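You operate a simulated robot arm through the tools that you are given. There is no shell and no other tool. Be economical: measure what you need, move in short steps, check, and stop when the job is done.

Carry out the task below with a simulated robot arm. There is one attempt and no reset: what you move stays moved.

TASK
Put the yellow battery on the top of the low bench away on the lamp bench. Put the beige fuse on top of the red adapter. Open the bench drawer. Any order will do. Set down upright: yellow battery.

Only the result counts: the job must be done as asked and must still hold three seconds after the hand-in. Knocking over, shifting, dropping, spilling or breaking anything else fails it.

THE ROBOT
A 6-joint arm with a two-finger gripper on a trunk, on a base that drives. Base frame: it is fixed to the floor where the robot stands at the start and does not move with it; the origin is under the middle of the robot, x ahead of it, y to its left, z up. Lengths are in cm, angles in degrees, forces in N, time in s.
Its first joint turns from -166.0 to 166.0 degrees. Places, roughly: bench drawer [-370, -120, 50]; lamp bench [-110, 150, 90]. Payload 2.54 kg.
The tool frame sits at the grasp point between the pads (the TCP): z along the fingers, y along the line on which they close. The tips reach 3 cm beyond it. Largest opening 11.6 cm; the body of the gripper starts 9.5 cm behind the TCP.
Orientation is that of the tool frame in the base frame, as [roll, pitch, yaw] about the fixed x, y, z axes, in that order (R = Rz(yaw) Ry(pitch) Rx(roll)). With the fingers straight down and closing along the base's y, the tool's x points along the base's -x, its y along +y and its z along -z.

THE INTERFACE
- The arm moves only by the tool step_arm. Its argument "deltas" is a list that holds one entry, the list of rows, each a list of 7 numbers: the shift along the base's x, y, z in mm, then the turn, a rotation vector about the base's x, y, z in degrees, then the gripper command, from -1 (shut) to 1 (fully open), values between in proportion. In form: [[[tx, ty, tz, wx, wy, wz, gripper], ...]]. A call has 1 to 8 rows; each row is the pose to reach, as a shift and turn from the pose commanded when the call began. Each row takes 0.2 s and may step no farther than 5 cm and 8.6 degrees from the row before; otherwise, or with a gripper value out of range, the whole call is refused. Where a pose cannot be reached the arm comes as near as it can. A force on the tool above 40 N (or 10 N above the force at the start of the call, whichever is more), or a blocked arm, ends the call early, and 0.2 s more pass. The fingers move at their own pace (about 7.2 cm/s each) and stop on an object; they squeeze with about 42 N. The grip force told is the motor's: it shows also when the fingers shut on nothing. Time passes only in rows, and 0.2 s behind the last, so rows that repeat a pose let the fingers close. It gives the time, the measured TCP pose, the force on the tool (base axes), the opening and the grip force at its end, in the units of the frame above (readings bear some noise), with the torque about the TCP (base axes, N m) and any sound that the robot's microphone picked up.
- Cameras (640 x 400 px; columns grow to the right, rows downward): "scene" is now at [-3.51, 11.63, 141.17]; the picture's right is [-0.37, -0.93, 0.00], its down [-0.49, 0.20, -0.85] and it looks along [0.79, -0.32, -0.53] (base axes); focal length 257 px, centre (320, 200). "wrist" rides on the gripper at [6.9, -1.5, -12.2] in the tool frame; the picture's right is [0.21, 0.98, 0.00], its down [-0.83, 0.18, -0.53] and it looks along [-0.52, 0.11, 0.85] (tool axes); focal length 251 px, centre (320, 200).
- capture(camera): a new picture of that camera. The clock stands still meanwhile.
- base_move(legs): drives the robot by 1 to 6 legs, each [ahead, left, turn to the left] in cm, cm and degrees, along the robot's own axes; the way and the turn of a leg run together, so that a leg with both is an arc; at most 150 cm and 180 degrees a leg. The arm and the cameras ride along, it lands a little off, and it stops where it bumps. It gives what a move gives.
- head_to(pan, tilt): turns the head with the scene camera to pan (to the left, within 120 degrees either way) and tilt (down, from -29 to 69), counted from straight ahead of the robot. It gives what a move gives.
- locate(camera, pixels): for up to 12 pixels [column, row] of the newest picture of that camera ("zoom" is the newest enlarged one), the place [x, y, z] in the base frame of the surface seen there, good to about 0.3 cm. The clock stands still meanwhile.
- close_up(camera, box): a new picture of the part [left, top, right, bottom] of that camera's present view, enlarged. The clock stands still meanwhile.
- close_job(): hands the job in; it is judged then, once.

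Work in short steps. Measure before you move; look again where a grasp or a placing could have gone wrong, and mend it. You have 110 turns and 78 pictures in all, those below and enlarged ones among them. Open the gripper and draw the arm clear of the work before you hand the job in, unless the task says otherwise.

The tools are called after ">>>" as name(argument=value, ...) on one line, values as JSON. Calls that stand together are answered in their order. step_arm: Moves the arm, as the interface text tells. Its arguments: {"type":"object","properties":{"deltas":{"type":"array","items":{"type":"array","items":{"type":"array","items":{"type":"number"}}}}},"required":["deltas"]} The other tools are called the same way: base_move (legs) drives the base; head_to (pan, tilt) turns the head that bears the scene camera; capture (camera) takes a picture; locate (camera, pixels) gives the place of the surface under pixels of a picture; close_up (camera, box) takes an enlarged picture of a part of a camera's view; close_job () hands the job in.

At the start:

```text
time: 0.0
eef_pos: [64.57, -20.38, 99.23]
ee_rot: [180.0, 0.0, -180.0]
contact_force: [0.0, -0.2, 0.1]
ft_torque: [-0.01, 0.01, 0.02]
finger_gap: 11.61
grip_force: 0.1
robot x, y, heading: [0.21, 0.04, 0.1]
head pan, tilt: [-21.9, 32.1]
```

scene: 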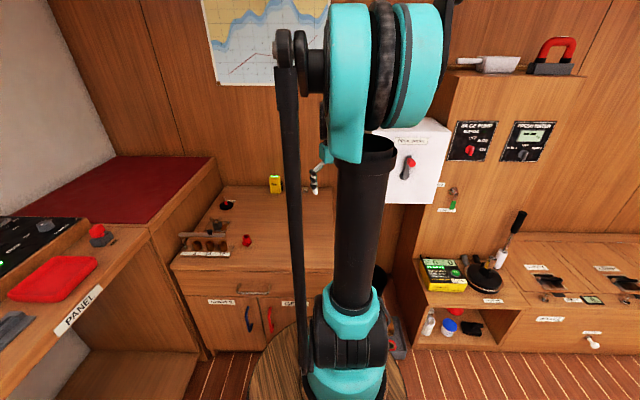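
wrist: 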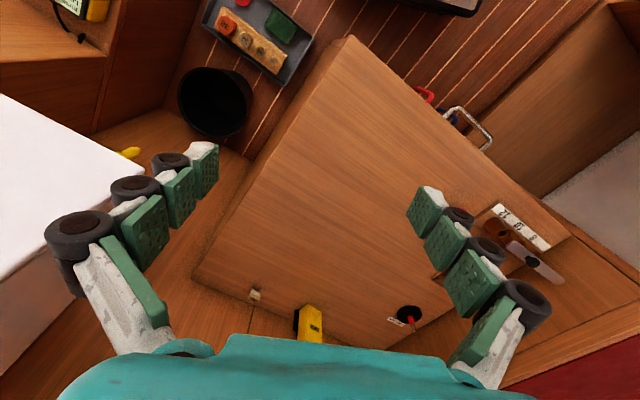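

The scene shows a yellow item at (275,184) on a bench ahead. I'll look closer at it and locate several places.

>>> close_up(camera="scene", box=[150, 150, 350, 275])

>>> close_up(camera="scene", box=[390, 180, 640, 360])

>>> locate(camera="scene", pixels=[[275, 184], [247, 240], [225, 206], [445, 275], [485, 280], [250, 210], [450, 325], [60, 280]])

```text
3.20 times, centred on (250, 212) of scene
```

zoom: 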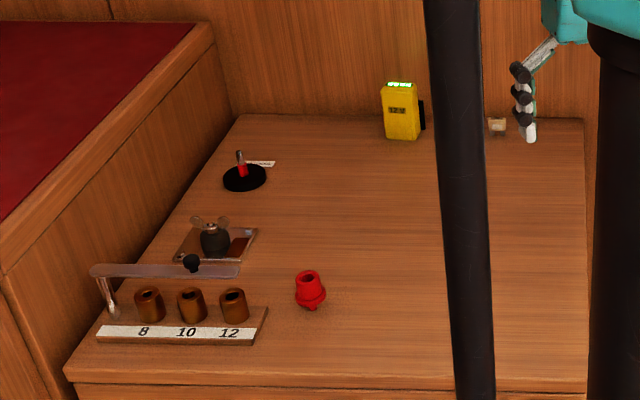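

```text
2.22 times, centred on (515, 270) of scene
```

zoom: 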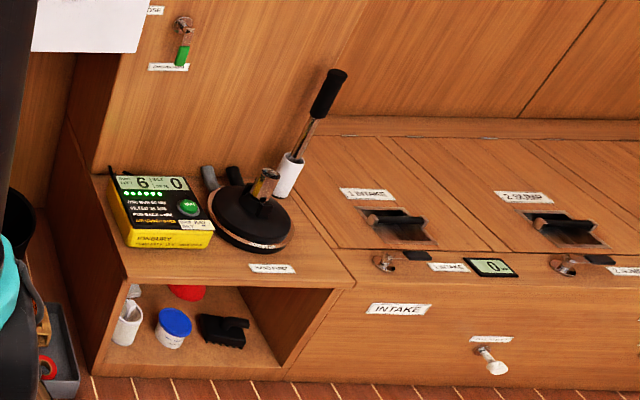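

```text
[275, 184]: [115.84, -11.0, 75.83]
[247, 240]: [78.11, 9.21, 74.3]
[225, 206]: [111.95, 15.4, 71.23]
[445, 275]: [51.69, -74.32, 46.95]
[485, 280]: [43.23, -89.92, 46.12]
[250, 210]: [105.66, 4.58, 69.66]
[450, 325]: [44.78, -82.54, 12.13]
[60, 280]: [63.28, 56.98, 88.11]
```

The bench ahead holds a yellow "12 V" item and a red cup-like piece; I must survey the rest. I turn the head left and back.

>>> head_to(pan=115, tilt=25)

>>> capture(camera="scene")

>>> head_to(pan=45, tilt=30)

>>> capture(camera="scene")

>>> head_to(pan=-75, tilt=30)

>>> capture(camera="scene")

>>> head_to(pan=-120, tilt=25)

>>> capture(camera="scene")

```text
time: 2.2
eef_pos: [64.54, -20.47, 99.23]
ee_rot: [179.9, 0.1, 180.0]
contact_force: [0.3, 0.9, 0.1]
ft_torque: [-0.02, 0.01, -0.01]
finger_gap: 11.59
grip_force: 0.1
robot x, y, heading: [0.13, 0.3, 0.1]
head pan, tilt: [115.0, 25.0]
```

```text
73 pictures are left
```

scene: 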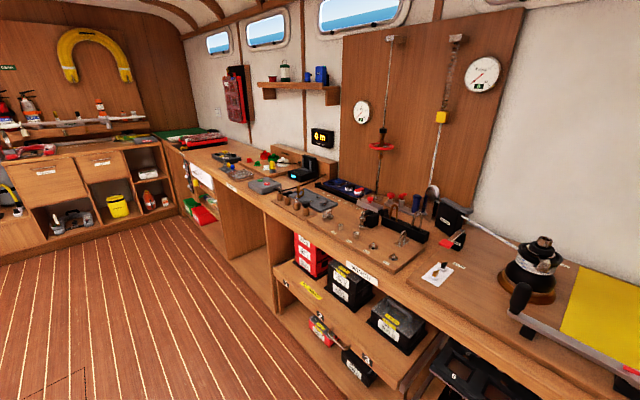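

```text
time: 3.6
eef_pos: [64.42, -20.47, 99.08]
ee_rot: [-179.9, 0.0, -180.0]
contact_force: [0.0, 0.0, 0.2]
ft_torque: [0.0, 0.0, 0.0]
finger_gap: 11.61
grip_force: 0.0
robot x, y, heading: [0.32, -0.06, -0.2]
head pan, tilt: [45.0, 30.0]
```

```text
72 pictures are left
```

scene: 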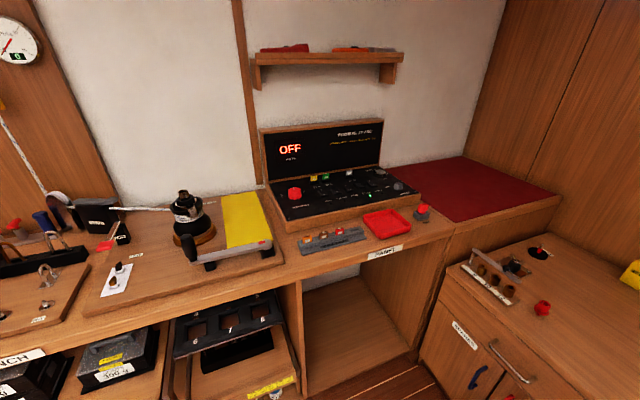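

```text
time: 5.6
eef_pos: [64.54, -20.45, 99.16]
ee_rot: [-179.9, -0.1, -179.9]
contact_force: [-0.3, 0.4, 0.1]
ft_torque: [-0.01, 0.01, 0.02]
finger_gap: 11.6
grip_force: 0.1
robot x, y, heading: [0.18, 0.1, 0.1]
head pan, tilt: [-75.0, 30.0]
```

```text
71 pictures are left
```

scene: 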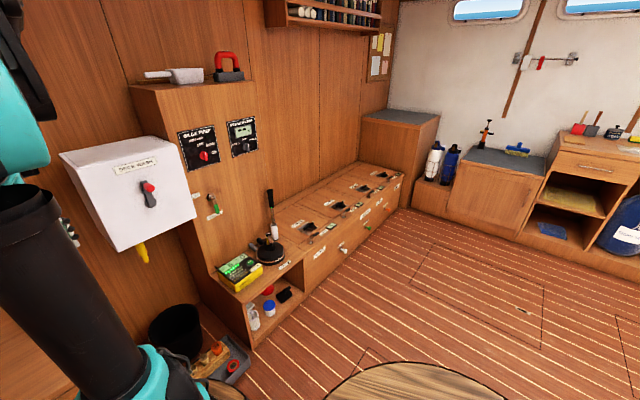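

```text
time: 6.7
eef_pos: [64.6, -20.39, 99.26]
ee_rot: [-179.9, -0.1, -180.0]
contact_force: [-0.6, 0.5, -0.4]
ft_torque: [0.0, 0.02, -0.01]
finger_gap: 11.58
grip_force: 0.0
robot x, y, heading: [-0.11, 0.0, 0.1]
head pan, tilt: [-120.0, 25.0]
```

```text
70 pictures are left
```

scene: 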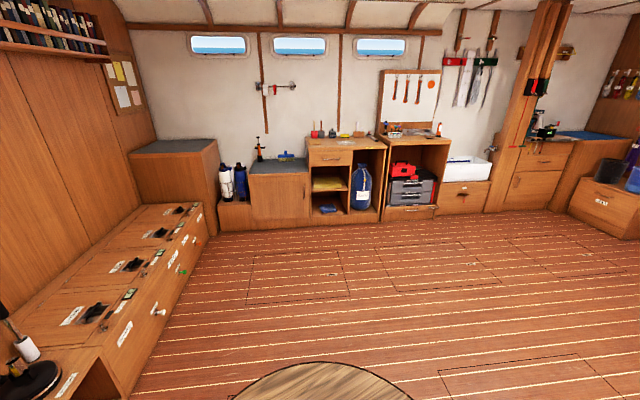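

The cabin is large; I'll zoom toward the rear-left (lamp bench, far benches) and rear-right.

>>> close_up(camera="scene", box=[480, 90, 640, 240])

>>> close_up(camera="scene", box=[300, 70, 480, 220])

>>> head_to(pan=120, tilt=20)

>>> close_up(camera="scene", box=[0, 120, 200, 270])

>>> close_up(camera="scene", box=[180, 130, 380, 280])

>>> close_up(camera="scene", box=[330, 160, 530, 310])

```text
2.67 times, centred on (560, 165) of scene
```

zoom: 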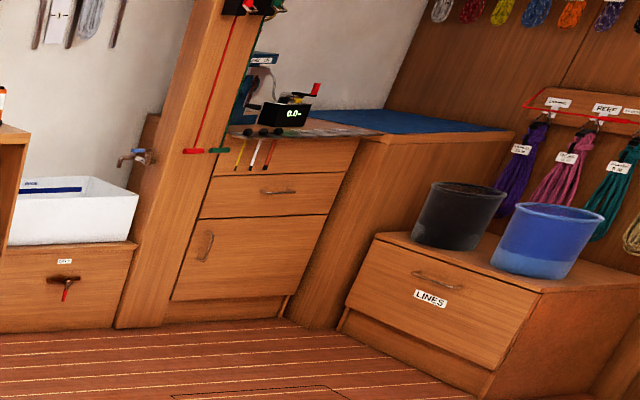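

```text
2.67 times, centred on (390, 145) of scene
```

zoom: 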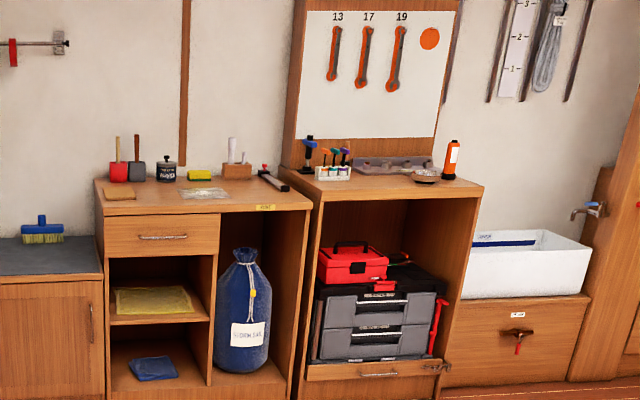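

```text
time: 10.1
eef_pos: [64.57, -20.4, 99.35]
ee_rot: [180.0, -0.1, -180.0]
contact_force: [0.8, -0.4, -0.2]
ft_torque: [-0.02, 0.02, 0.02]
finger_gap: 11.61
grip_force: 0.0
robot x, y, heading: [-0.16, -0.23, 0.2]
head pan, tilt: [120.0, 20.0]
```

```text
2.67 times, centred on (100, 195) of scene
```

zoom: 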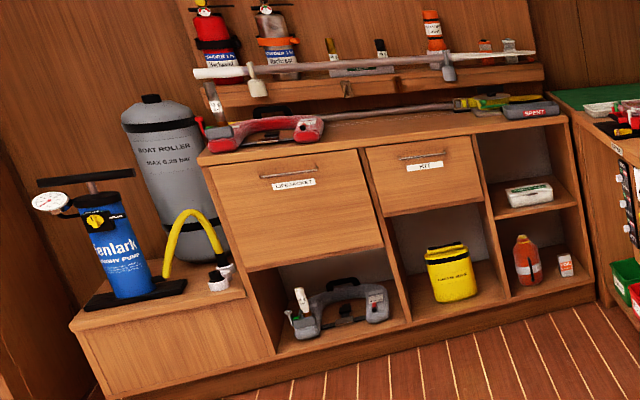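

```text
2.67 times, centred on (280, 205) of scene
```

zoom: 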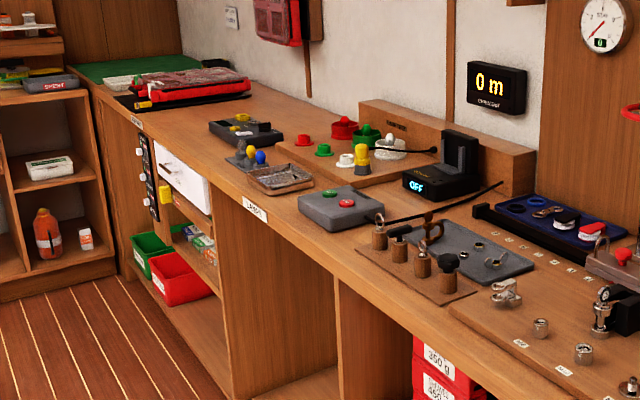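

```text
2.67 times, centred on (430, 235) of scene
```

zoom: 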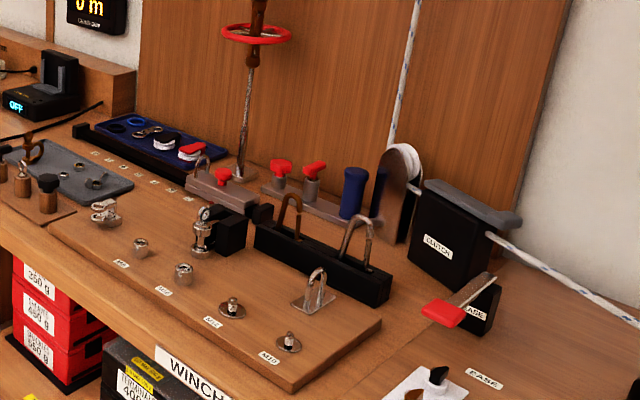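

The bench drawer is likely in the vise bench at rear right; the lamp bench is behind left. I look again more closely at the front bench and the floor box by the wrist camera.

>>> close_up(camera="wrist", box=[180, 0, 340, 100])

>>> close_up(camera="wrist", box=[200, 240, 440, 390])

>>> locate(camera="wrist", pixels=[[255, 294], [311, 322], [410, 312], [260, 45], [227, 22], [330, 250]])

>>> head_to(pan=5, tilt=35)

>>> close_up(camera="scene", box=[210, 80, 430, 220])

```text
4.00 times, centred on (260, 50) of wrist
```

zoom: 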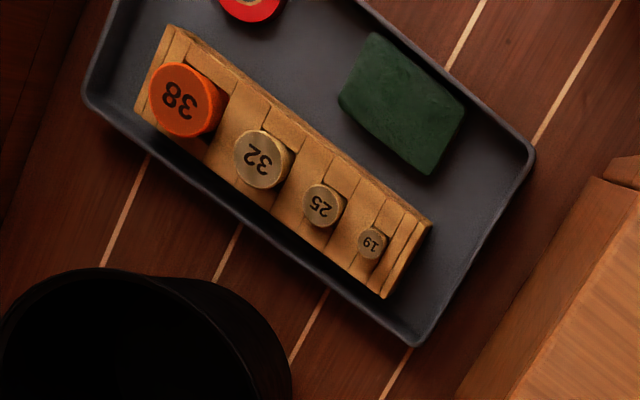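

```text
2.67 times, centred on (320, 315) of wrist
```

zoom: 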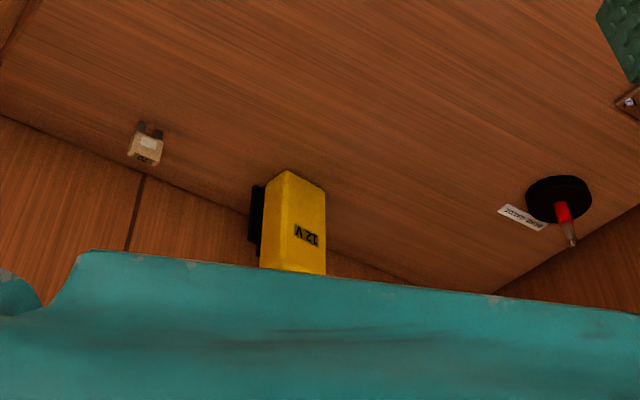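

```text
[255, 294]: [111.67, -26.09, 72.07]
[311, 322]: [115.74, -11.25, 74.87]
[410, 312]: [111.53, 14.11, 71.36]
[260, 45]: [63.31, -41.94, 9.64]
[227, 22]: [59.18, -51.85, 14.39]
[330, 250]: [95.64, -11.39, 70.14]
```

```text
time: 12.1
eef_pos: [64.63, -20.49, 99.26]
ee_rot: [-180.0, 0.0, -180.0]
contact_force: [0.3, 0.7, 0.6]
ft_torque: [0.05, 0.02, -0.02]
finger_gap: 11.6
grip_force: 0.1
robot x, y, heading: [0.13, -0.11, 0.0]
head pan, tilt: [5.0, 35.0]
```

```text
2.86 times, centred on (320, 150) of scene
```

zoom: 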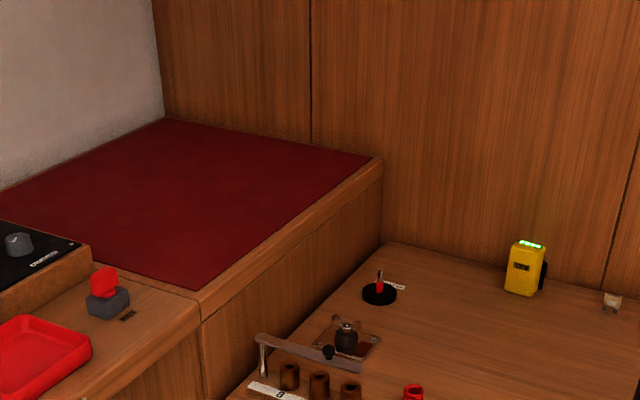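

The beige blade fuse is at about (111.7,-26,71) and the yellow battery at (116,-11,75). I check tray, bench front and where the base can stand.

>>> capture(camera="wrist")

>>> locate(camera="wrist", pixels=[[313, 38], [284, 85], [250, 2], [203, 25], [350, 40], [195, 265], [300, 120], [490, 140]])

>>> capture(camera="scene")

>>> head_to(pan=-5, tilt=65)

>>> capture(camera="scene")

```text
61 pictures are left
```

wrist: 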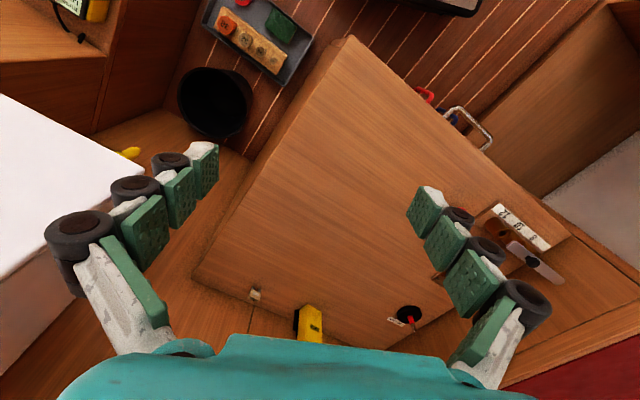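

```text
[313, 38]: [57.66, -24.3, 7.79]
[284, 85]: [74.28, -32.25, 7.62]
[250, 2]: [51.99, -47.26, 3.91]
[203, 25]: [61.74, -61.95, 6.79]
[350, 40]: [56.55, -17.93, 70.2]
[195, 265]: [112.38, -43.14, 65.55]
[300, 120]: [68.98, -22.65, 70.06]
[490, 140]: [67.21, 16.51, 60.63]
```

```text
60 pictures are left
```

scene: 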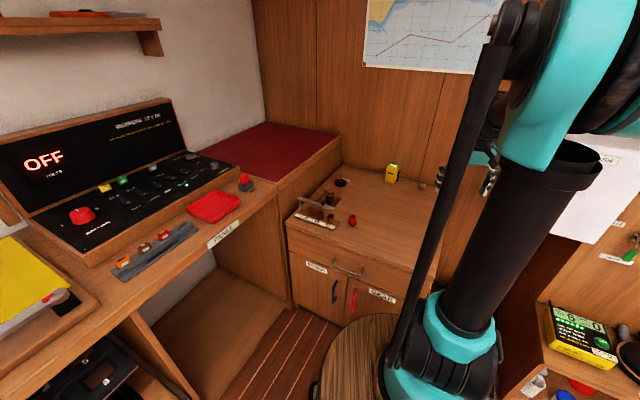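

```text
time: 13.0
eef_pos: [64.52, -20.47, 99.29]
ee_rot: [-179.9, 0.0, 180.0]
contact_force: [0.2, 0.2, -0.9]
ft_torque: [0.0, 0.03, 0.0]
finger_gap: 11.6
grip_force: 0.1
robot x, y, heading: [-0.01, 0.3, -0.0]
head pan, tilt: [-5.0, 65.0]
```

```text
59 pictures are left
```

scene: 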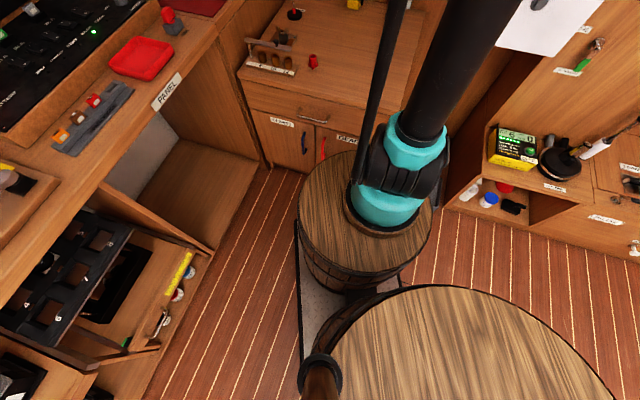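

The robot base has barrels on a plate. I measure the base footprint, drawer-front face and handle.

>>> locate(camera="scene", pixels=[[350, 155], [300, 210], [430, 210], [298, 225], [480, 290], [312, 116], [290, 95], [200, 200], [490, 215], [380, 215], [313, 62]])

```text
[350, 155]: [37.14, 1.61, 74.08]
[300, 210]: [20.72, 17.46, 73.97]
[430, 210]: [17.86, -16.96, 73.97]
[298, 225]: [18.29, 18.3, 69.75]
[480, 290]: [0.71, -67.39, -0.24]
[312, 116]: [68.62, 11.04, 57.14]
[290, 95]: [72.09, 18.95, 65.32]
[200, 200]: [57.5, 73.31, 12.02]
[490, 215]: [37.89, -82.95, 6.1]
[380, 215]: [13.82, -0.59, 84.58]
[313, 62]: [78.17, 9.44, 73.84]
```

Barrel axis is about (18,0) with radius 18; the bench front is well ahead. I drive 12 cm ahead and 3 left, then view the items.

>>> base_move(legs=[[12, 3, 0]])

>>> head_to(pan=0, tilt=40)

>>> capture(camera="scene")

>>> capture(camera="wrist")

```text
time: 14.2
eef_pos: [76.33, -17.33, 99.26]
ee_rot: [180.0, 0.0, 180.0]
contact_force: [0.3, -0.4, 0.6]
ft_torque: [0.04, -0.04, 0.03]
finger_gap: 11.59
grip_force: 0.1
robot x, y, heading: [11.97, 3.74, -0.0]
head pan, tilt: [-5.0, 65.0]
```

```text
time: 15.1
eef_pos: [76.37, -17.34, 99.22]
ee_rot: [-180.0, 0.0, -179.9]
contact_force: [-1.2, -0.4, 0.2]
ft_torque: [-0.01, 0.03, 0.02]
finger_gap: 11.58
grip_force: 0.0
robot x, y, heading: [11.86, 3.49, -0.1]
head pan, tilt: [0.0, 40.0]
```

```text
58 pictures are left
```

scene: 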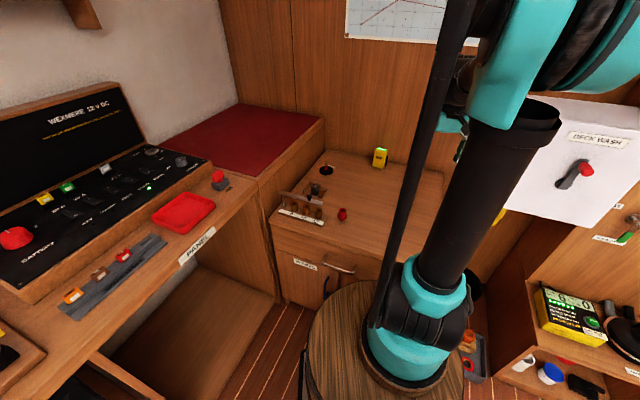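

```text
57 pictures are left
```

wrist: 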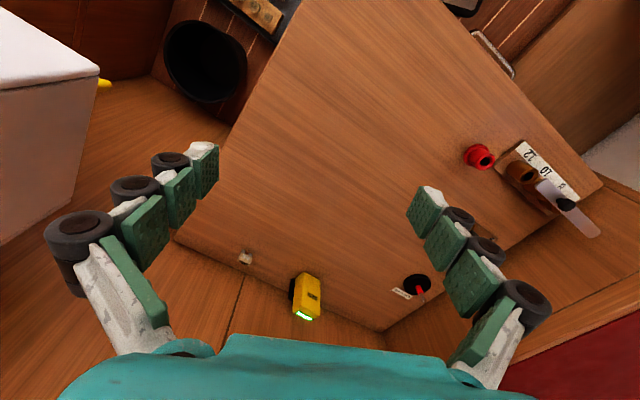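

There is also a strip on the panel bench at (75–125,255–295) with coloured pieces; I zoom on it, and on the fuse, battery and red cup in the wrist view.

>>> close_up(camera="scene", box=[50, 160, 250, 320])

>>> close_up(camera="scene", box=[270, 140, 400, 240])

>>> locate(camera="zoom", pixels=[[355, 345], [345, 340], [363, 340], [355, 365], [548, 85], [535, 120]])

>>> close_up(camera="wrist", box=[220, 230, 350, 330])

>>> locate(camera="zoom", pixels=[[125, 135], [110, 135], [140, 135], [125, 110], [380, 225], [495, 260], [470, 350], [390, 435], [420, 330], [355, 320], [340, 275]])

```text
2.50 times, centred on (150, 240) of scene
```

zoom: 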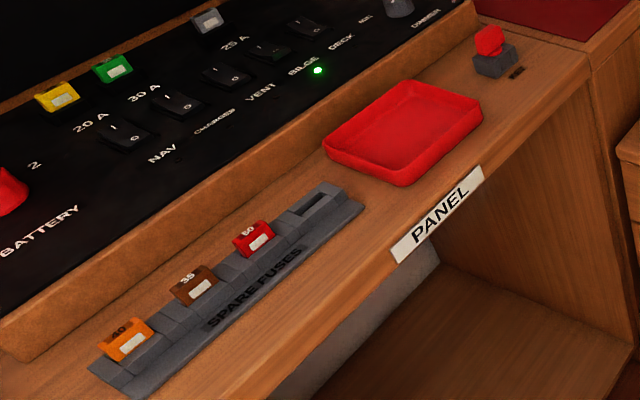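

```text
4.00 times, centred on (335, 190) of scene
```

zoom: 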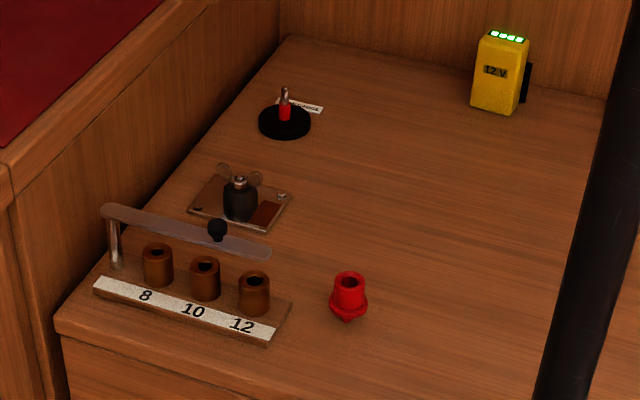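

```text
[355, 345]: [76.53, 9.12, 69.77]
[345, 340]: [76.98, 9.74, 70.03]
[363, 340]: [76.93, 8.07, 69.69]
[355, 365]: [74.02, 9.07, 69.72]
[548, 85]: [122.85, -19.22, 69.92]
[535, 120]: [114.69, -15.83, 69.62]
```

```text
4.00 times, centred on (285, 280) of wrist
```

zoom: 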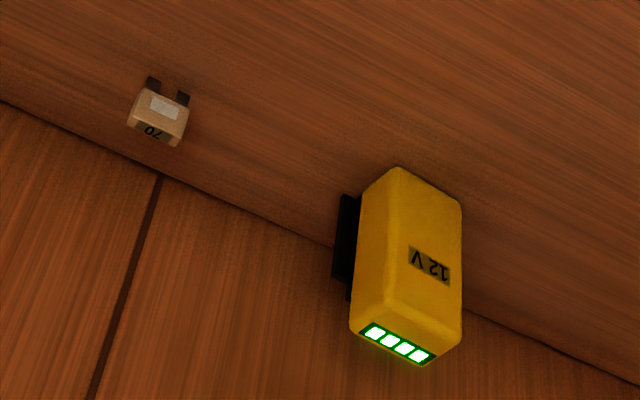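

```text
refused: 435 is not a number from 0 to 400
```

The beige "70" fuse stands on its prongs and the "12 V" battery stands upright. I measure them and the red piece more exactly, plus the red item in the floor tray.

>>> locate(camera="zoom", pixels=[[155, 133], [135, 122], [180, 142], [160, 105], [380, 225], [495, 390], [400, 310], [360, 320], [450, 345], [345, 250], [400, 180], [455, 215]])

>>> close_up(camera="wrist", box=[430, 110, 610, 230])

>>> locate(camera="zoom", pixels=[[175, 170], [190, 165], [185, 180], [195, 185], [172, 160], [160, 150], [140, 160], [210, 165], [180, 195]])

>>> close_up(camera="scene", box=[440, 300, 540, 390])

```text
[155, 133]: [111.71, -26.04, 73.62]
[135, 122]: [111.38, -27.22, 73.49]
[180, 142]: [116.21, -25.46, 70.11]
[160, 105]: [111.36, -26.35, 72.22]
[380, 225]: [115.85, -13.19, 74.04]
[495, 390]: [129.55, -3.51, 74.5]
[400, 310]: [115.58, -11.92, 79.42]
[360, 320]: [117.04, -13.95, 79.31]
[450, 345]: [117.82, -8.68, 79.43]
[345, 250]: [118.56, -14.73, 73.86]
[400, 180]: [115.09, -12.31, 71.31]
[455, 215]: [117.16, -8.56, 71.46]
```

```text
3.33 times, centred on (520, 170) of wrist
```

zoom: 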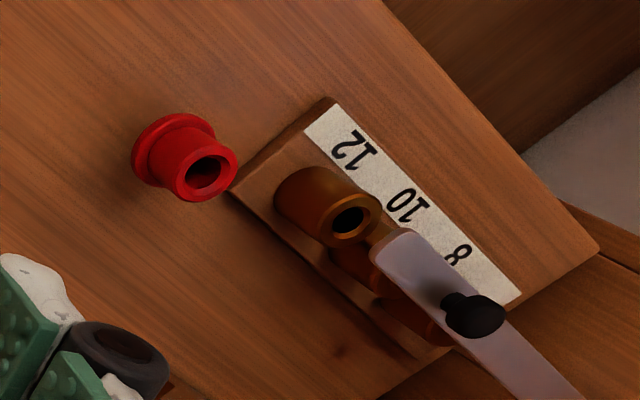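

```text
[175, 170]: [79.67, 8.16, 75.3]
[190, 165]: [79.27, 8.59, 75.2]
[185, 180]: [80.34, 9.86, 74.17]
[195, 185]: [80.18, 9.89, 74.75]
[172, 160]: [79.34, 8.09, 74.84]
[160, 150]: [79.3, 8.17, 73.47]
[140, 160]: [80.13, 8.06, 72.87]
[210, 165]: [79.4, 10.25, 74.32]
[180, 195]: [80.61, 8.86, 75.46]
```

```text
4.44 times, centred on (490, 345) of scene
```

zoom: 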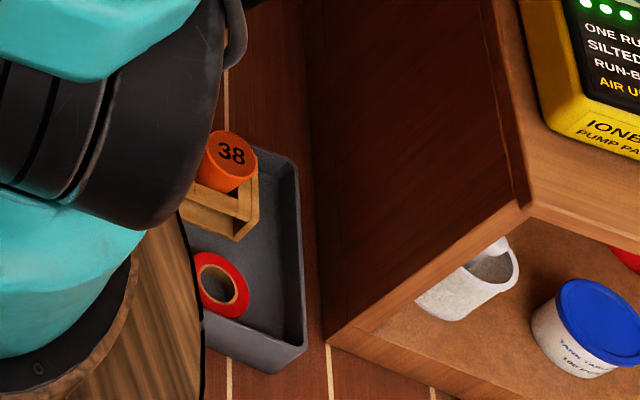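

The tray's red item is a tape roll, so the red flanged cup at (79.5,9) is the adapter. I locate the white cabinet and the wall behind the fuse before approaching.

>>> locate(camera="wrist", pixels=[[97, 72], [70, 150], [20, 100], [245, 280], [290, 310], [180, 238], [290, 280], [220, 130]])

>>> step_arm(deltas=[[[40, -10, 0, 0, 0, -5, 0.2], [80, -20, 0, 0, 0, -10, 0.0], [120, -30, 0, 0, 0, -15, -0.2], [160, -40, 0, 0, 0, -20, -0.2], [200, -50, 0, 0, 0, -20, -0.2], [240, -60, 0, 0, 0, -20, -0.2]]])

>>> capture(camera="wrist")

```text
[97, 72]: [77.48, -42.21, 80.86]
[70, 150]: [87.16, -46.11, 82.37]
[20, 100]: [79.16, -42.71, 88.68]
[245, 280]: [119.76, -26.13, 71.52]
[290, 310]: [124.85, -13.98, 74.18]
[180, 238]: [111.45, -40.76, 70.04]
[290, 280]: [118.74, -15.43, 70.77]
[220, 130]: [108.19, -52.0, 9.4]
```

```text
time: 16.5
eef_pos: [100.19, -23.41, 99.05]
ee_rot: [180.0, 0.0, 159.9]
contact_force: [-1.1, -0.8, 0.7]
ft_torque: [-0.03, -0.08, 0.01]
finger_gap: 4.65
grip_force: 0.1
robot x, y, heading: [11.72, 2.85, -0.0]
head pan, tilt: [0.0, 40.0]
```

```text
51 pictures are left
```

wrist: 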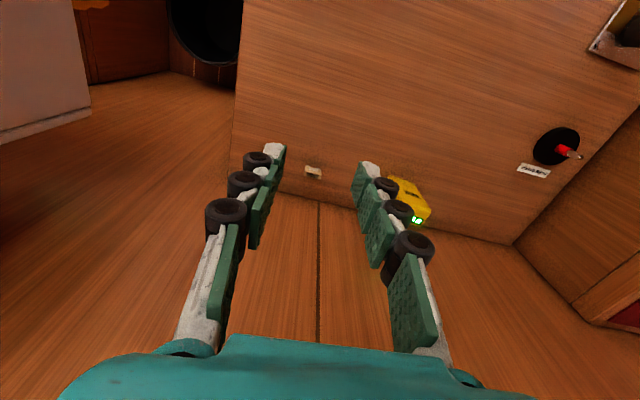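

The gripper is now aligned with the wall; the fuse sits at (313,172). I zoom to measure it exactly.

>>> close_up(camera="wrist", box=[281, 147, 345, 187])

>>> locate(camera="zoom", pixels=[[240, 245], [400, 250], [320, 250], [320, 285], [240, 285], [400, 290], [320, 215], [300, 180]])

```text
10.00 times, centred on (313, 167) of wrist
```

zoom: 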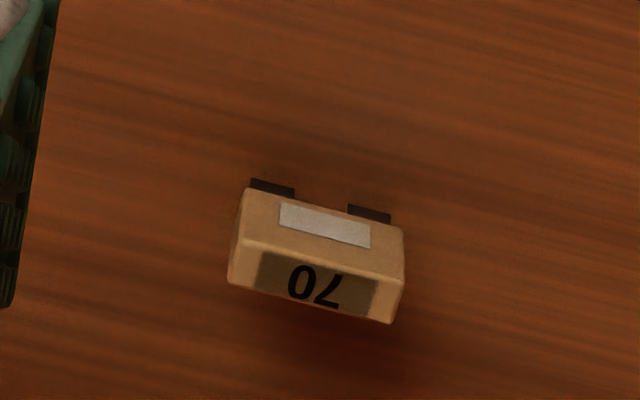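

```text
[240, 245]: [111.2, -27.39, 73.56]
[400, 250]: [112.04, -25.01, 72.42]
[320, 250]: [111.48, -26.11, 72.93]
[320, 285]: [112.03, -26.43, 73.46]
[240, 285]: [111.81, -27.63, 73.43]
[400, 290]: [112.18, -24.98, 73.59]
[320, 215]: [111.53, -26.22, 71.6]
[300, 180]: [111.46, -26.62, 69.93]
```

The fuse is about 2.6 wide, its centre near (112.0,-26.35), top at 73.5, about 4° more clockwise than the tool. I move above it at z≈80 and look.

>>> step_arm(deltas=[[[40, -10, -20, 0, 0, -2, -0.2], [80, -20, -40, 0, 0, -4, -0.2], [118, -29.4, -60, 0, 0, -4, -0.2], [118, -29.4, -105, 0, 0, -4, -0.2], [118, -29.4, -150, 0, 0, -4, -0.2], [118, -29.4, -190, 0, 0, -4, -0.2], [118, -29.4, -190, 0, 0, -4, -0.2]]])

>>> close_up(camera="wrist", box=[240, 100, 400, 200])

```text
time: 18.1
eef_pos: [112.44, -26.34, 80.16]
ee_rot: [180.0, 0.1, 156.1]
contact_force: [-0.4, 0.0, -0.7]
ft_torque: [-0.01, 0.0, 0.0]
finger_gap: 4.64
grip_force: 0.2
robot x, y, heading: [12.1, 3.16, -0.2]
head pan, tilt: [0.0, 40.0]
```

```text
4.00 times, centred on (320, 150) of wrist
```

zoom: 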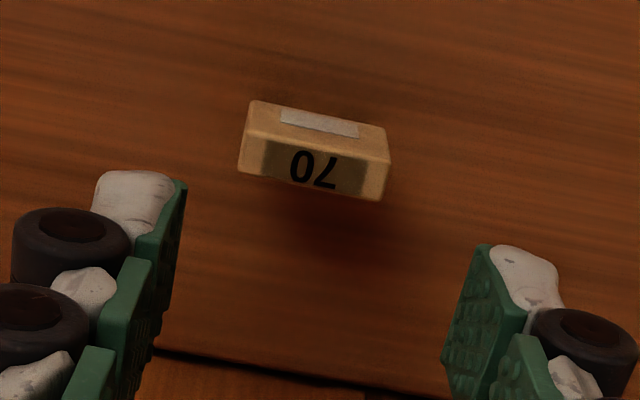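

The fuse centre is at about (111.9,-26.36), a 5 mm correction toward the robot. I shift, descend with tips to about 71.4 and close.

>>> step_arm(deltas=[[[-5.5, 0, 0, 0, 0, -1, -0.2], [-5.5, 0, -30, 0, 0, -1, -0.2], [-5.5, 0, -57, 0, 0, -1, -0.2], [-5.5, 0, -57, 0, 0, -1, -0.6], [-5.5, 0, -57, 0, 0, -1, -0.8], [-5.5, 0, -57, 0, 0, -1, -1], [-5.5, 0, -57, 0, 0, -1, -1]]])

>>> close_up(camera="wrist", box=[240, 100, 400, 200])

```text
time: 19.7
eef_pos: [111.8, -26.4, 74.45]
ee_rot: [180.0, 0.0, 154.9]
contact_force: [-1.2, -0.1, 2.6]
ft_torque: [-0.01, 0.02, 0.0]
finger_gap: 2.65
grip_force: 41.6
robot x, y, heading: [11.63, 2.87, -0.2]
head pan, tilt: [0.0, 40.0]
```

```text
4.00 times, centred on (320, 150) of wrist
```

zoom: 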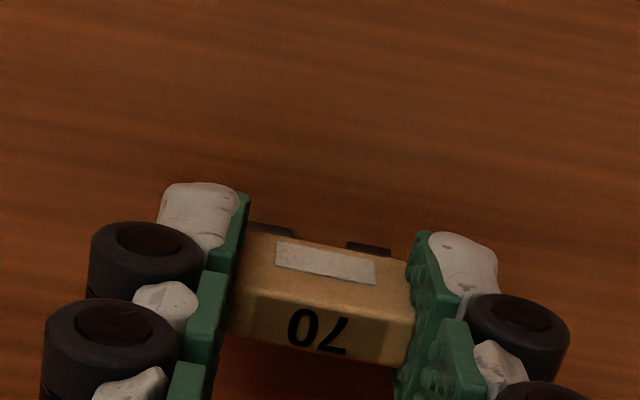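

The fuse is held (gap 2.65). I lift 14 cm and travel toward the adapter.

>>> step_arm(deltas=[[[0, 0, 45, 0, 0, 0, -1], [0, 0, 90, 0, 0, 0, -1], [0, 0, 135, 0, 0, 0, -1], [-33, 35, 135, 0, 0, 0, -1], [-66, 70, 135, 0, 0, 0, -1], [-99, 105, 135, 0, 0, 0, -1], [-132, 140, 135, 0, 0, 0, -1], [-165, 175, 135, 0, 0, 0, -1]]])

>>> step_arm(deltas=[[[-30, 35, 0, 0, 0, 0, -1], [-60, 70, 0, 0, 0, 0, -1], [-90, 105, 0, 0, 0, 0, -1], [-120, 140, 0, 0, 0, 0, -1], [-130, 160, 0, 0, 0, 0, -1], [-130, 160, 0, 0, 0, 0, -1]]])

>>> capture(camera="wrist")

```text
time: 21.5
eef_pos: [94.96, -8.68, 87.98]
ee_rot: [-180.0, 0.1, 154.9]
contact_force: [1.2, -0.7, -1.2]
ft_torque: [0.01, 0.0, 0.01]
finger_gap: 2.64
grip_force: 42.0
robot x, y, heading: [12.05, 3.13, -0.1]
head pan, tilt: [0.0, 40.0]
```

```text
time: 22.9
eef_pos: [81.96, 7.26, 88.12]
ee_rot: [180.0, -0.1, 155.1]
contact_force: [0.8, 0.6, 0.1]
ft_torque: [0.0, -0.01, -0.03]
finger_gap: 2.65
grip_force: 42.2
robot x, y, heading: [11.6, 2.91, -0.2]
head pan, tilt: [0.0, 40.0]
```

```text
47 pictures are left
```

wrist: 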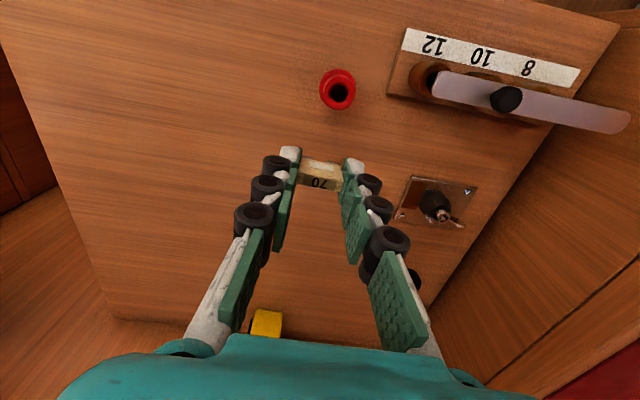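

The adapter is clearly visible at (339,90). I zoom in to find its rim centre.

>>> close_up(camera="wrist", box=[307, 68, 371, 108])

>>> locate(camera="zoom", pixels=[[325, 170], [325, 355], [235, 290], [425, 280], [270, 350], [385, 340], [335, 90], [230, 130], [350, 180]])

>>> locate(camera="wrist", pixels=[[432, 72], [470, 90], [505, 98], [600, 118], [395, 80]])

```text
10.00 times, centred on (339, 88) of wrist
```

zoom: 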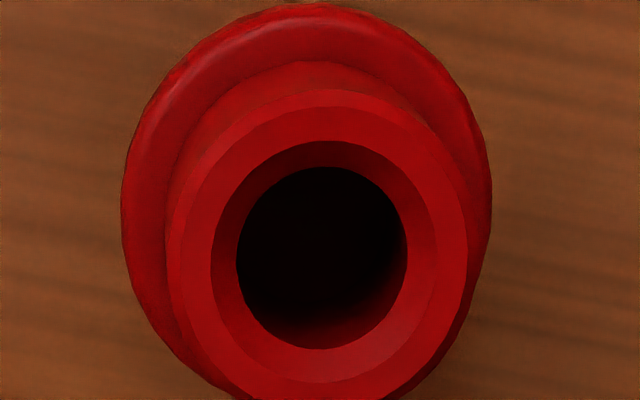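

```text
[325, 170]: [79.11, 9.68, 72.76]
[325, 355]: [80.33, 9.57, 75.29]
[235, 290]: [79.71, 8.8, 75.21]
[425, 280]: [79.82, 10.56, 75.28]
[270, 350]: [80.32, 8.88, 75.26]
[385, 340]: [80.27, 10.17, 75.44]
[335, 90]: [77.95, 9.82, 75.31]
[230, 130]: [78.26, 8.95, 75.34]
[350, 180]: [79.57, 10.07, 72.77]
```

```text
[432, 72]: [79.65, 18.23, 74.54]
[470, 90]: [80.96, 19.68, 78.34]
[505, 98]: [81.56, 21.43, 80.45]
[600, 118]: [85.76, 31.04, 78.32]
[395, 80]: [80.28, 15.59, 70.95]
```

The rim centre is (79.3,9.62,75.3), outer diameter 2.8, bore 1.6–2.1; prongs span about 2.35, so I'll set them on a chord 0.5 cm off centre for full rim support. I move over it and descend to just above.

>>> step_arm(deltas=[[[-10, 10, 0, 0, 0, 0, -1], [-20.5, 20.8, 0, 0, 0, 0, -1], [-20.5, 20.8, -40, 0, 0, 0, -1], [-20.5, 20.8, -70, 0, 0, 0, -1], [-20.5, 20.8, -78, 0, 0, 0, -1], [-20.5, 20.8, -78, 0, 0, 0, -1]]])

>>> close_up(camera="wrist", box=[270, 130, 370, 200])

>>> close_up(camera="scene", box=[260, 150, 420, 250])

```text
time: 24.3
eef_pos: [80.14, 9.26, 80.26]
ee_rot: [180.0, 0.0, 154.9]
contact_force: [0.3, 0.3, -0.1]
ft_torque: [0.02, 0.01, 0.01]
finger_gap: 2.63
grip_force: 42.0
robot x, y, heading: [12.07, 3.21, 0.0]
head pan, tilt: [0.0, 40.0]
```

```text
5.71 times, centred on (320, 165) of wrist
```

zoom: 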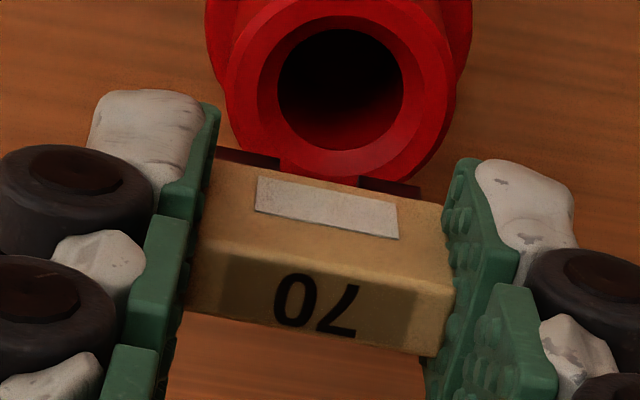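

```text
4.00 times, centred on (340, 200) of scene
```

zoom: 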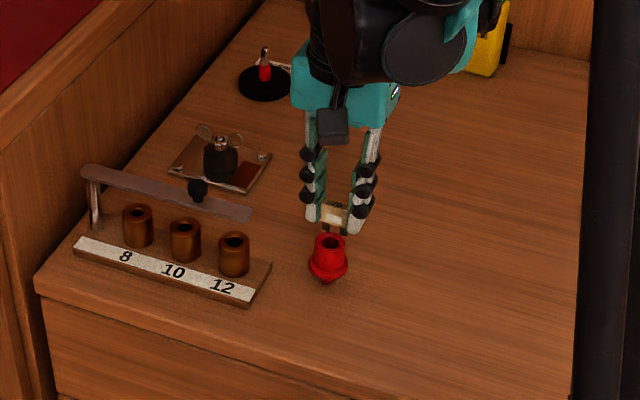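

The rim centre is about 0.85 cm ahead of the fuse line in the tool's +x; lateral alignment is right. I shift 2.5 mm toward it and lower slowly.

>>> step_arm(deltas=[[[-2.3, 1.1, 0, 0, 0, 0, -1], [-2.3, 1.1, -2, 0, 0, 0, -1], [-2.3, 1.1, -4, 0, 0, 0, -1], [-2.3, 1.1, -5, 0, 0, 0, -1], [-2.3, 1.1, -5, 0, 0, 0, -1]]])

>>> close_up(camera="wrist", box=[270, 130, 370, 200])

```text
time: 25.5
eef_pos: [79.87, 9.39, 79.92]
ee_rot: [180.0, 0.0, 155.0]
contact_force: [-0.1, -0.2, 12.1]
ft_torque: [-0.01, -0.06, -0.03]
finger_gap: 2.62
grip_force: 42.0
robot x, y, heading: [11.85, 2.84, 0.2]
head pan, tilt: [0.0, 40.0]
```

```text
5.71 times, centred on (320, 165) of wrist
```

zoom: 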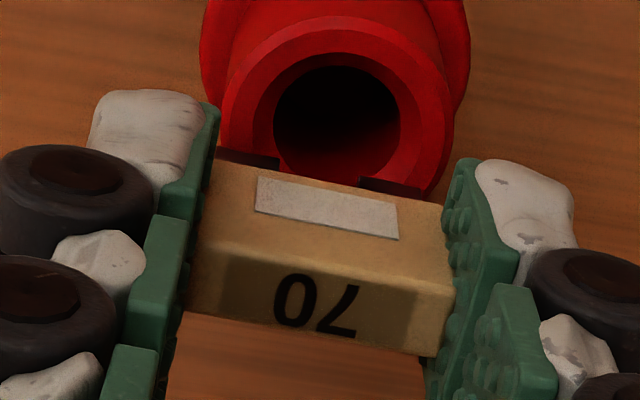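

Contact at 12 N, prongs seated on the rim on both sides of the bore. I relax slightly, then open a little.

>>> step_arm(deltas=[[[0, 0, 0.5, 0, 0, 0, -1], [0, 0, 0.8, 0, 0, 0, -1], [0, 0, 0.8, 0, 0, 0, -0.54], [0, 0, 0.8, 0, 0, 0, -0.5], [0, 0, 0.8, 0, 0, 0, -0.4], [0, 0, 0.8, 0, 0, 0, -0.3], [0, 0, 0.8, 0, 0, 0, -0.3]]])

>>> close_up(camera="wrist", box=[270, 130, 370, 200])

```text
time: 27.1
eef_pos: [79.91, 9.39, 79.99]
ee_rot: [180.0, -0.1, 155.0]
contact_force: [0.3, 0.3, -0.3]
ft_torque: [0.03, 0.0, 0.0]
finger_gap: 4.06
grip_force: 0.1
robot x, y, heading: [11.8, 3.19, 0.1]
head pan, tilt: [0.0, 40.0]
```

```text
5.71 times, centred on (320, 165) of wrist
```

zoom: 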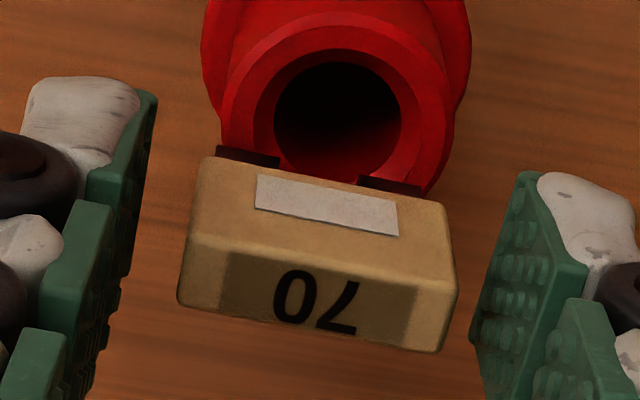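

The fuse stands free on the adapter. I raise straight up and head toward the battery, keeping high.

>>> step_arm(deltas=[[[0, 0, 15, 0, 0, 0, -0.3], [0, 0, 50, 0, 0, 0, -0.3], [0, 0, 95, 0, 0, 0, -0.1], [0, 0, 140, 0, 0, 0, 0.1], [35, -22, 160, 0, 0, 0, 0.3], [75, -45, 175, 0, 0, 0, 0.4], [110, -66, 180, 0, 0, 0, 0.4], [145, -88, 180, 0, 0, 0, 0.4]]])

>>> step_arm(deltas=[[[40, -22, 0, 0, 0, 0, 0.4], [80, -44, 0, 0, 0, 0, 0.4], [110, -66, 0, 0, 0, 0, 0.4], [130, -90, 0, 0, 0, 0, 0.4], [130, -90, 0, 0, 0, 0, 0.4]]])

>>> capture(camera="wrist")

>>> close_up(camera="scene", box=[260, 130, 420, 250])

```text
time: 28.9
eef_pos: [94.14, 0.43, 97.98]
ee_rot: [180.0, 0.0, 155.0]
contact_force: [-0.1, 0.3, 0.8]
ft_torque: [-0.02, -0.07, 0.0]
finger_gap: 8.12
grip_force: 0.1
robot x, y, heading: [12.0, 2.97, -0.0]
head pan, tilt: [0.0, 40.0]
```

```text
time: 30.1
eef_pos: [107.28, -8.08, 98.23]
ee_rot: [-180.0, 0.0, 155.0]
contact_force: [-0.3, 0.6, 0.6]
ft_torque: [0.03, -0.01, 0.0]
finger_gap: 8.12
grip_force: 0.0
robot x, y, heading: [11.92, 3.14, 0.1]
head pan, tilt: [0.0, 40.0]
```

```text
41 pictures are left
```

wrist: 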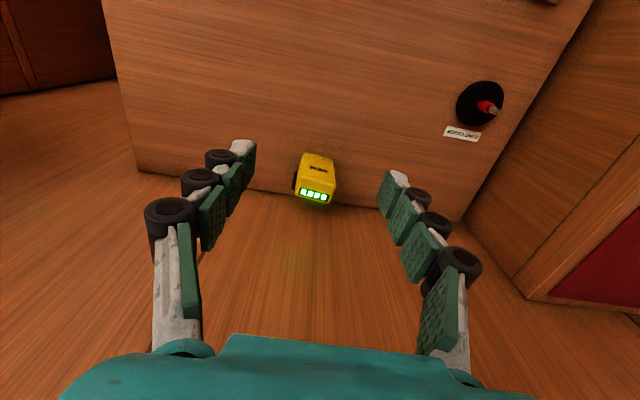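

```text
3.33 times, centred on (340, 190) of scene
```

zoom: 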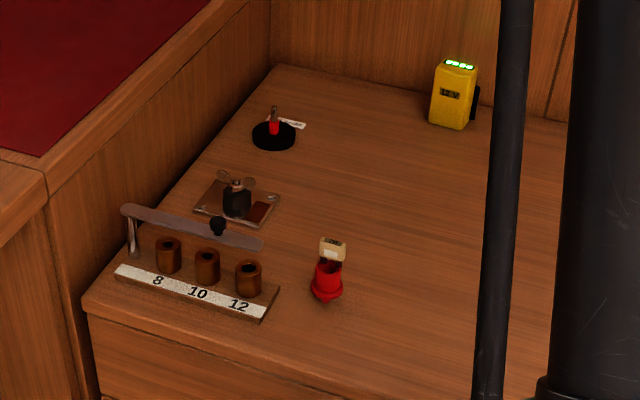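

Fuse is standing on the adapter. Now I zoom on the battery to measure its top.

>>> close_up(camera="wrist", box=[275, 145, 355, 215])

>>> locate(camera="zoom", pixels=[[160, 240], [300, 310], [380, 260], [260, 265], [200, 245], [340, 255], [250, 60], [330, 100], [170, 170], [300, 230], [240, 300]])

```text
5.71 times, centred on (315, 180) of wrist
```

zoom: 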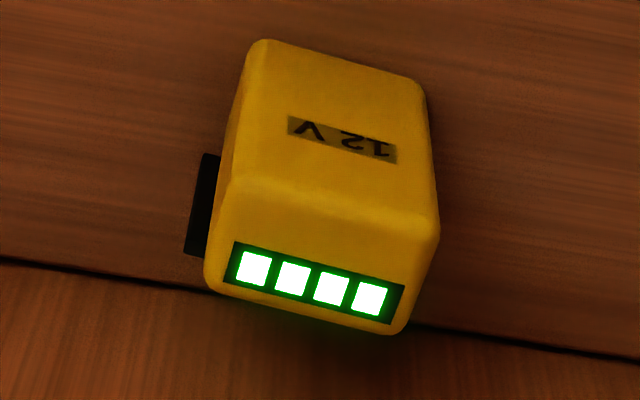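

```text
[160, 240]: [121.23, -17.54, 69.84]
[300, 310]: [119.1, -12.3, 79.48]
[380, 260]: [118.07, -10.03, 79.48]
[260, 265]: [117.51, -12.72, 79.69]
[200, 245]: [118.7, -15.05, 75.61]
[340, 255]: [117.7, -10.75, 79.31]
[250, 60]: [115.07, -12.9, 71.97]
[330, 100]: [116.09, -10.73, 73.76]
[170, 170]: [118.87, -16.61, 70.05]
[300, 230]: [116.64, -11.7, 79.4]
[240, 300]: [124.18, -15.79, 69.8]
```

Battery top centre ≈ (117.55,-11.24,79.45), with a side clip below z≈75.6. I'll grip it across its width by its top 3 cm; first move above and check.

>>> step_arm(deltas=[[[35, -10, 0, 0, 0, -2, 0.4], [70, -20, 0, 0, 0, -2, 0.4], [102.7, -31.6, 0, 0, 0, -2, 0.4], [102.7, -31.6, -45, 0, 0, -2, 0.4], [102.7, -31.6, -90, 0, 0, -2, 0.4], [102.7, -31.6, -125, 0, 0, -2, 0.4], [102.7, -31.6, -125, 0, 0, -2, 0.4]]])

>>> close_up(camera="wrist", box=[220, 100, 420, 240])

```text
time: 31.7
eef_pos: [117.5, -11.75, 85.37]
ee_rot: [-179.9, 0.1, 152.9]
contact_force: [0.2, 0.1, 0.2]
ft_torque: [0.0, 0.0, -0.02]
finger_gap: 8.12
grip_force: 0.0
robot x, y, heading: [12.03, 2.96, 0.1]
head pan, tilt: [0.0, 40.0]
```

```text
2.86 times, centred on (320, 170) of wrist
```

zoom: 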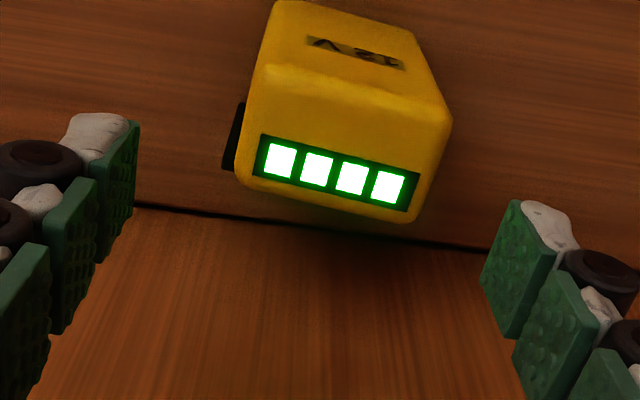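

The battery centre is about 5 mm to the tool's right. I correct, descend to TCP ≈79.6 and close.

>>> step_arm(deltas=[[[1.3, 5, 0, 0, 0, 0, 0.4], [1.3, 5, -30, 0, 0, 0, 0.4], [1.3, 5, -57, 0, 0, 0, 0.4], [1.3, 5, -57, 0, 0, 0, 0.1], [1.3, 5, -57, 0, 0, 0, -0.1], [1.3, 5, -57, 0, 0, 0, -0.4], [1.3, 5, -57, 0, 0, 0, -1], [1.3, 5, -57, 0, 0, 0, -1]]])

>>> capture(camera="wrist")

```text
time: 33.5
eef_pos: [117.86, -11.3, 79.64]
ee_rot: [-180.0, -0.1, 152.9]
contact_force: [-0.8, 0.4, 0.4]
ft_torque: [0.06, -0.15, 0.05]
finger_gap: 5.39
grip_force: 42.2
robot x, y, heading: [11.93, 3.23, 0.1]
head pan, tilt: [0.0, 40.0]
```

```text
37 pictures are left
```

wrist: 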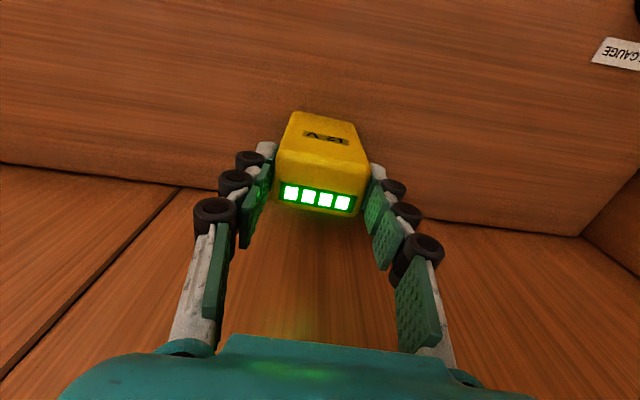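

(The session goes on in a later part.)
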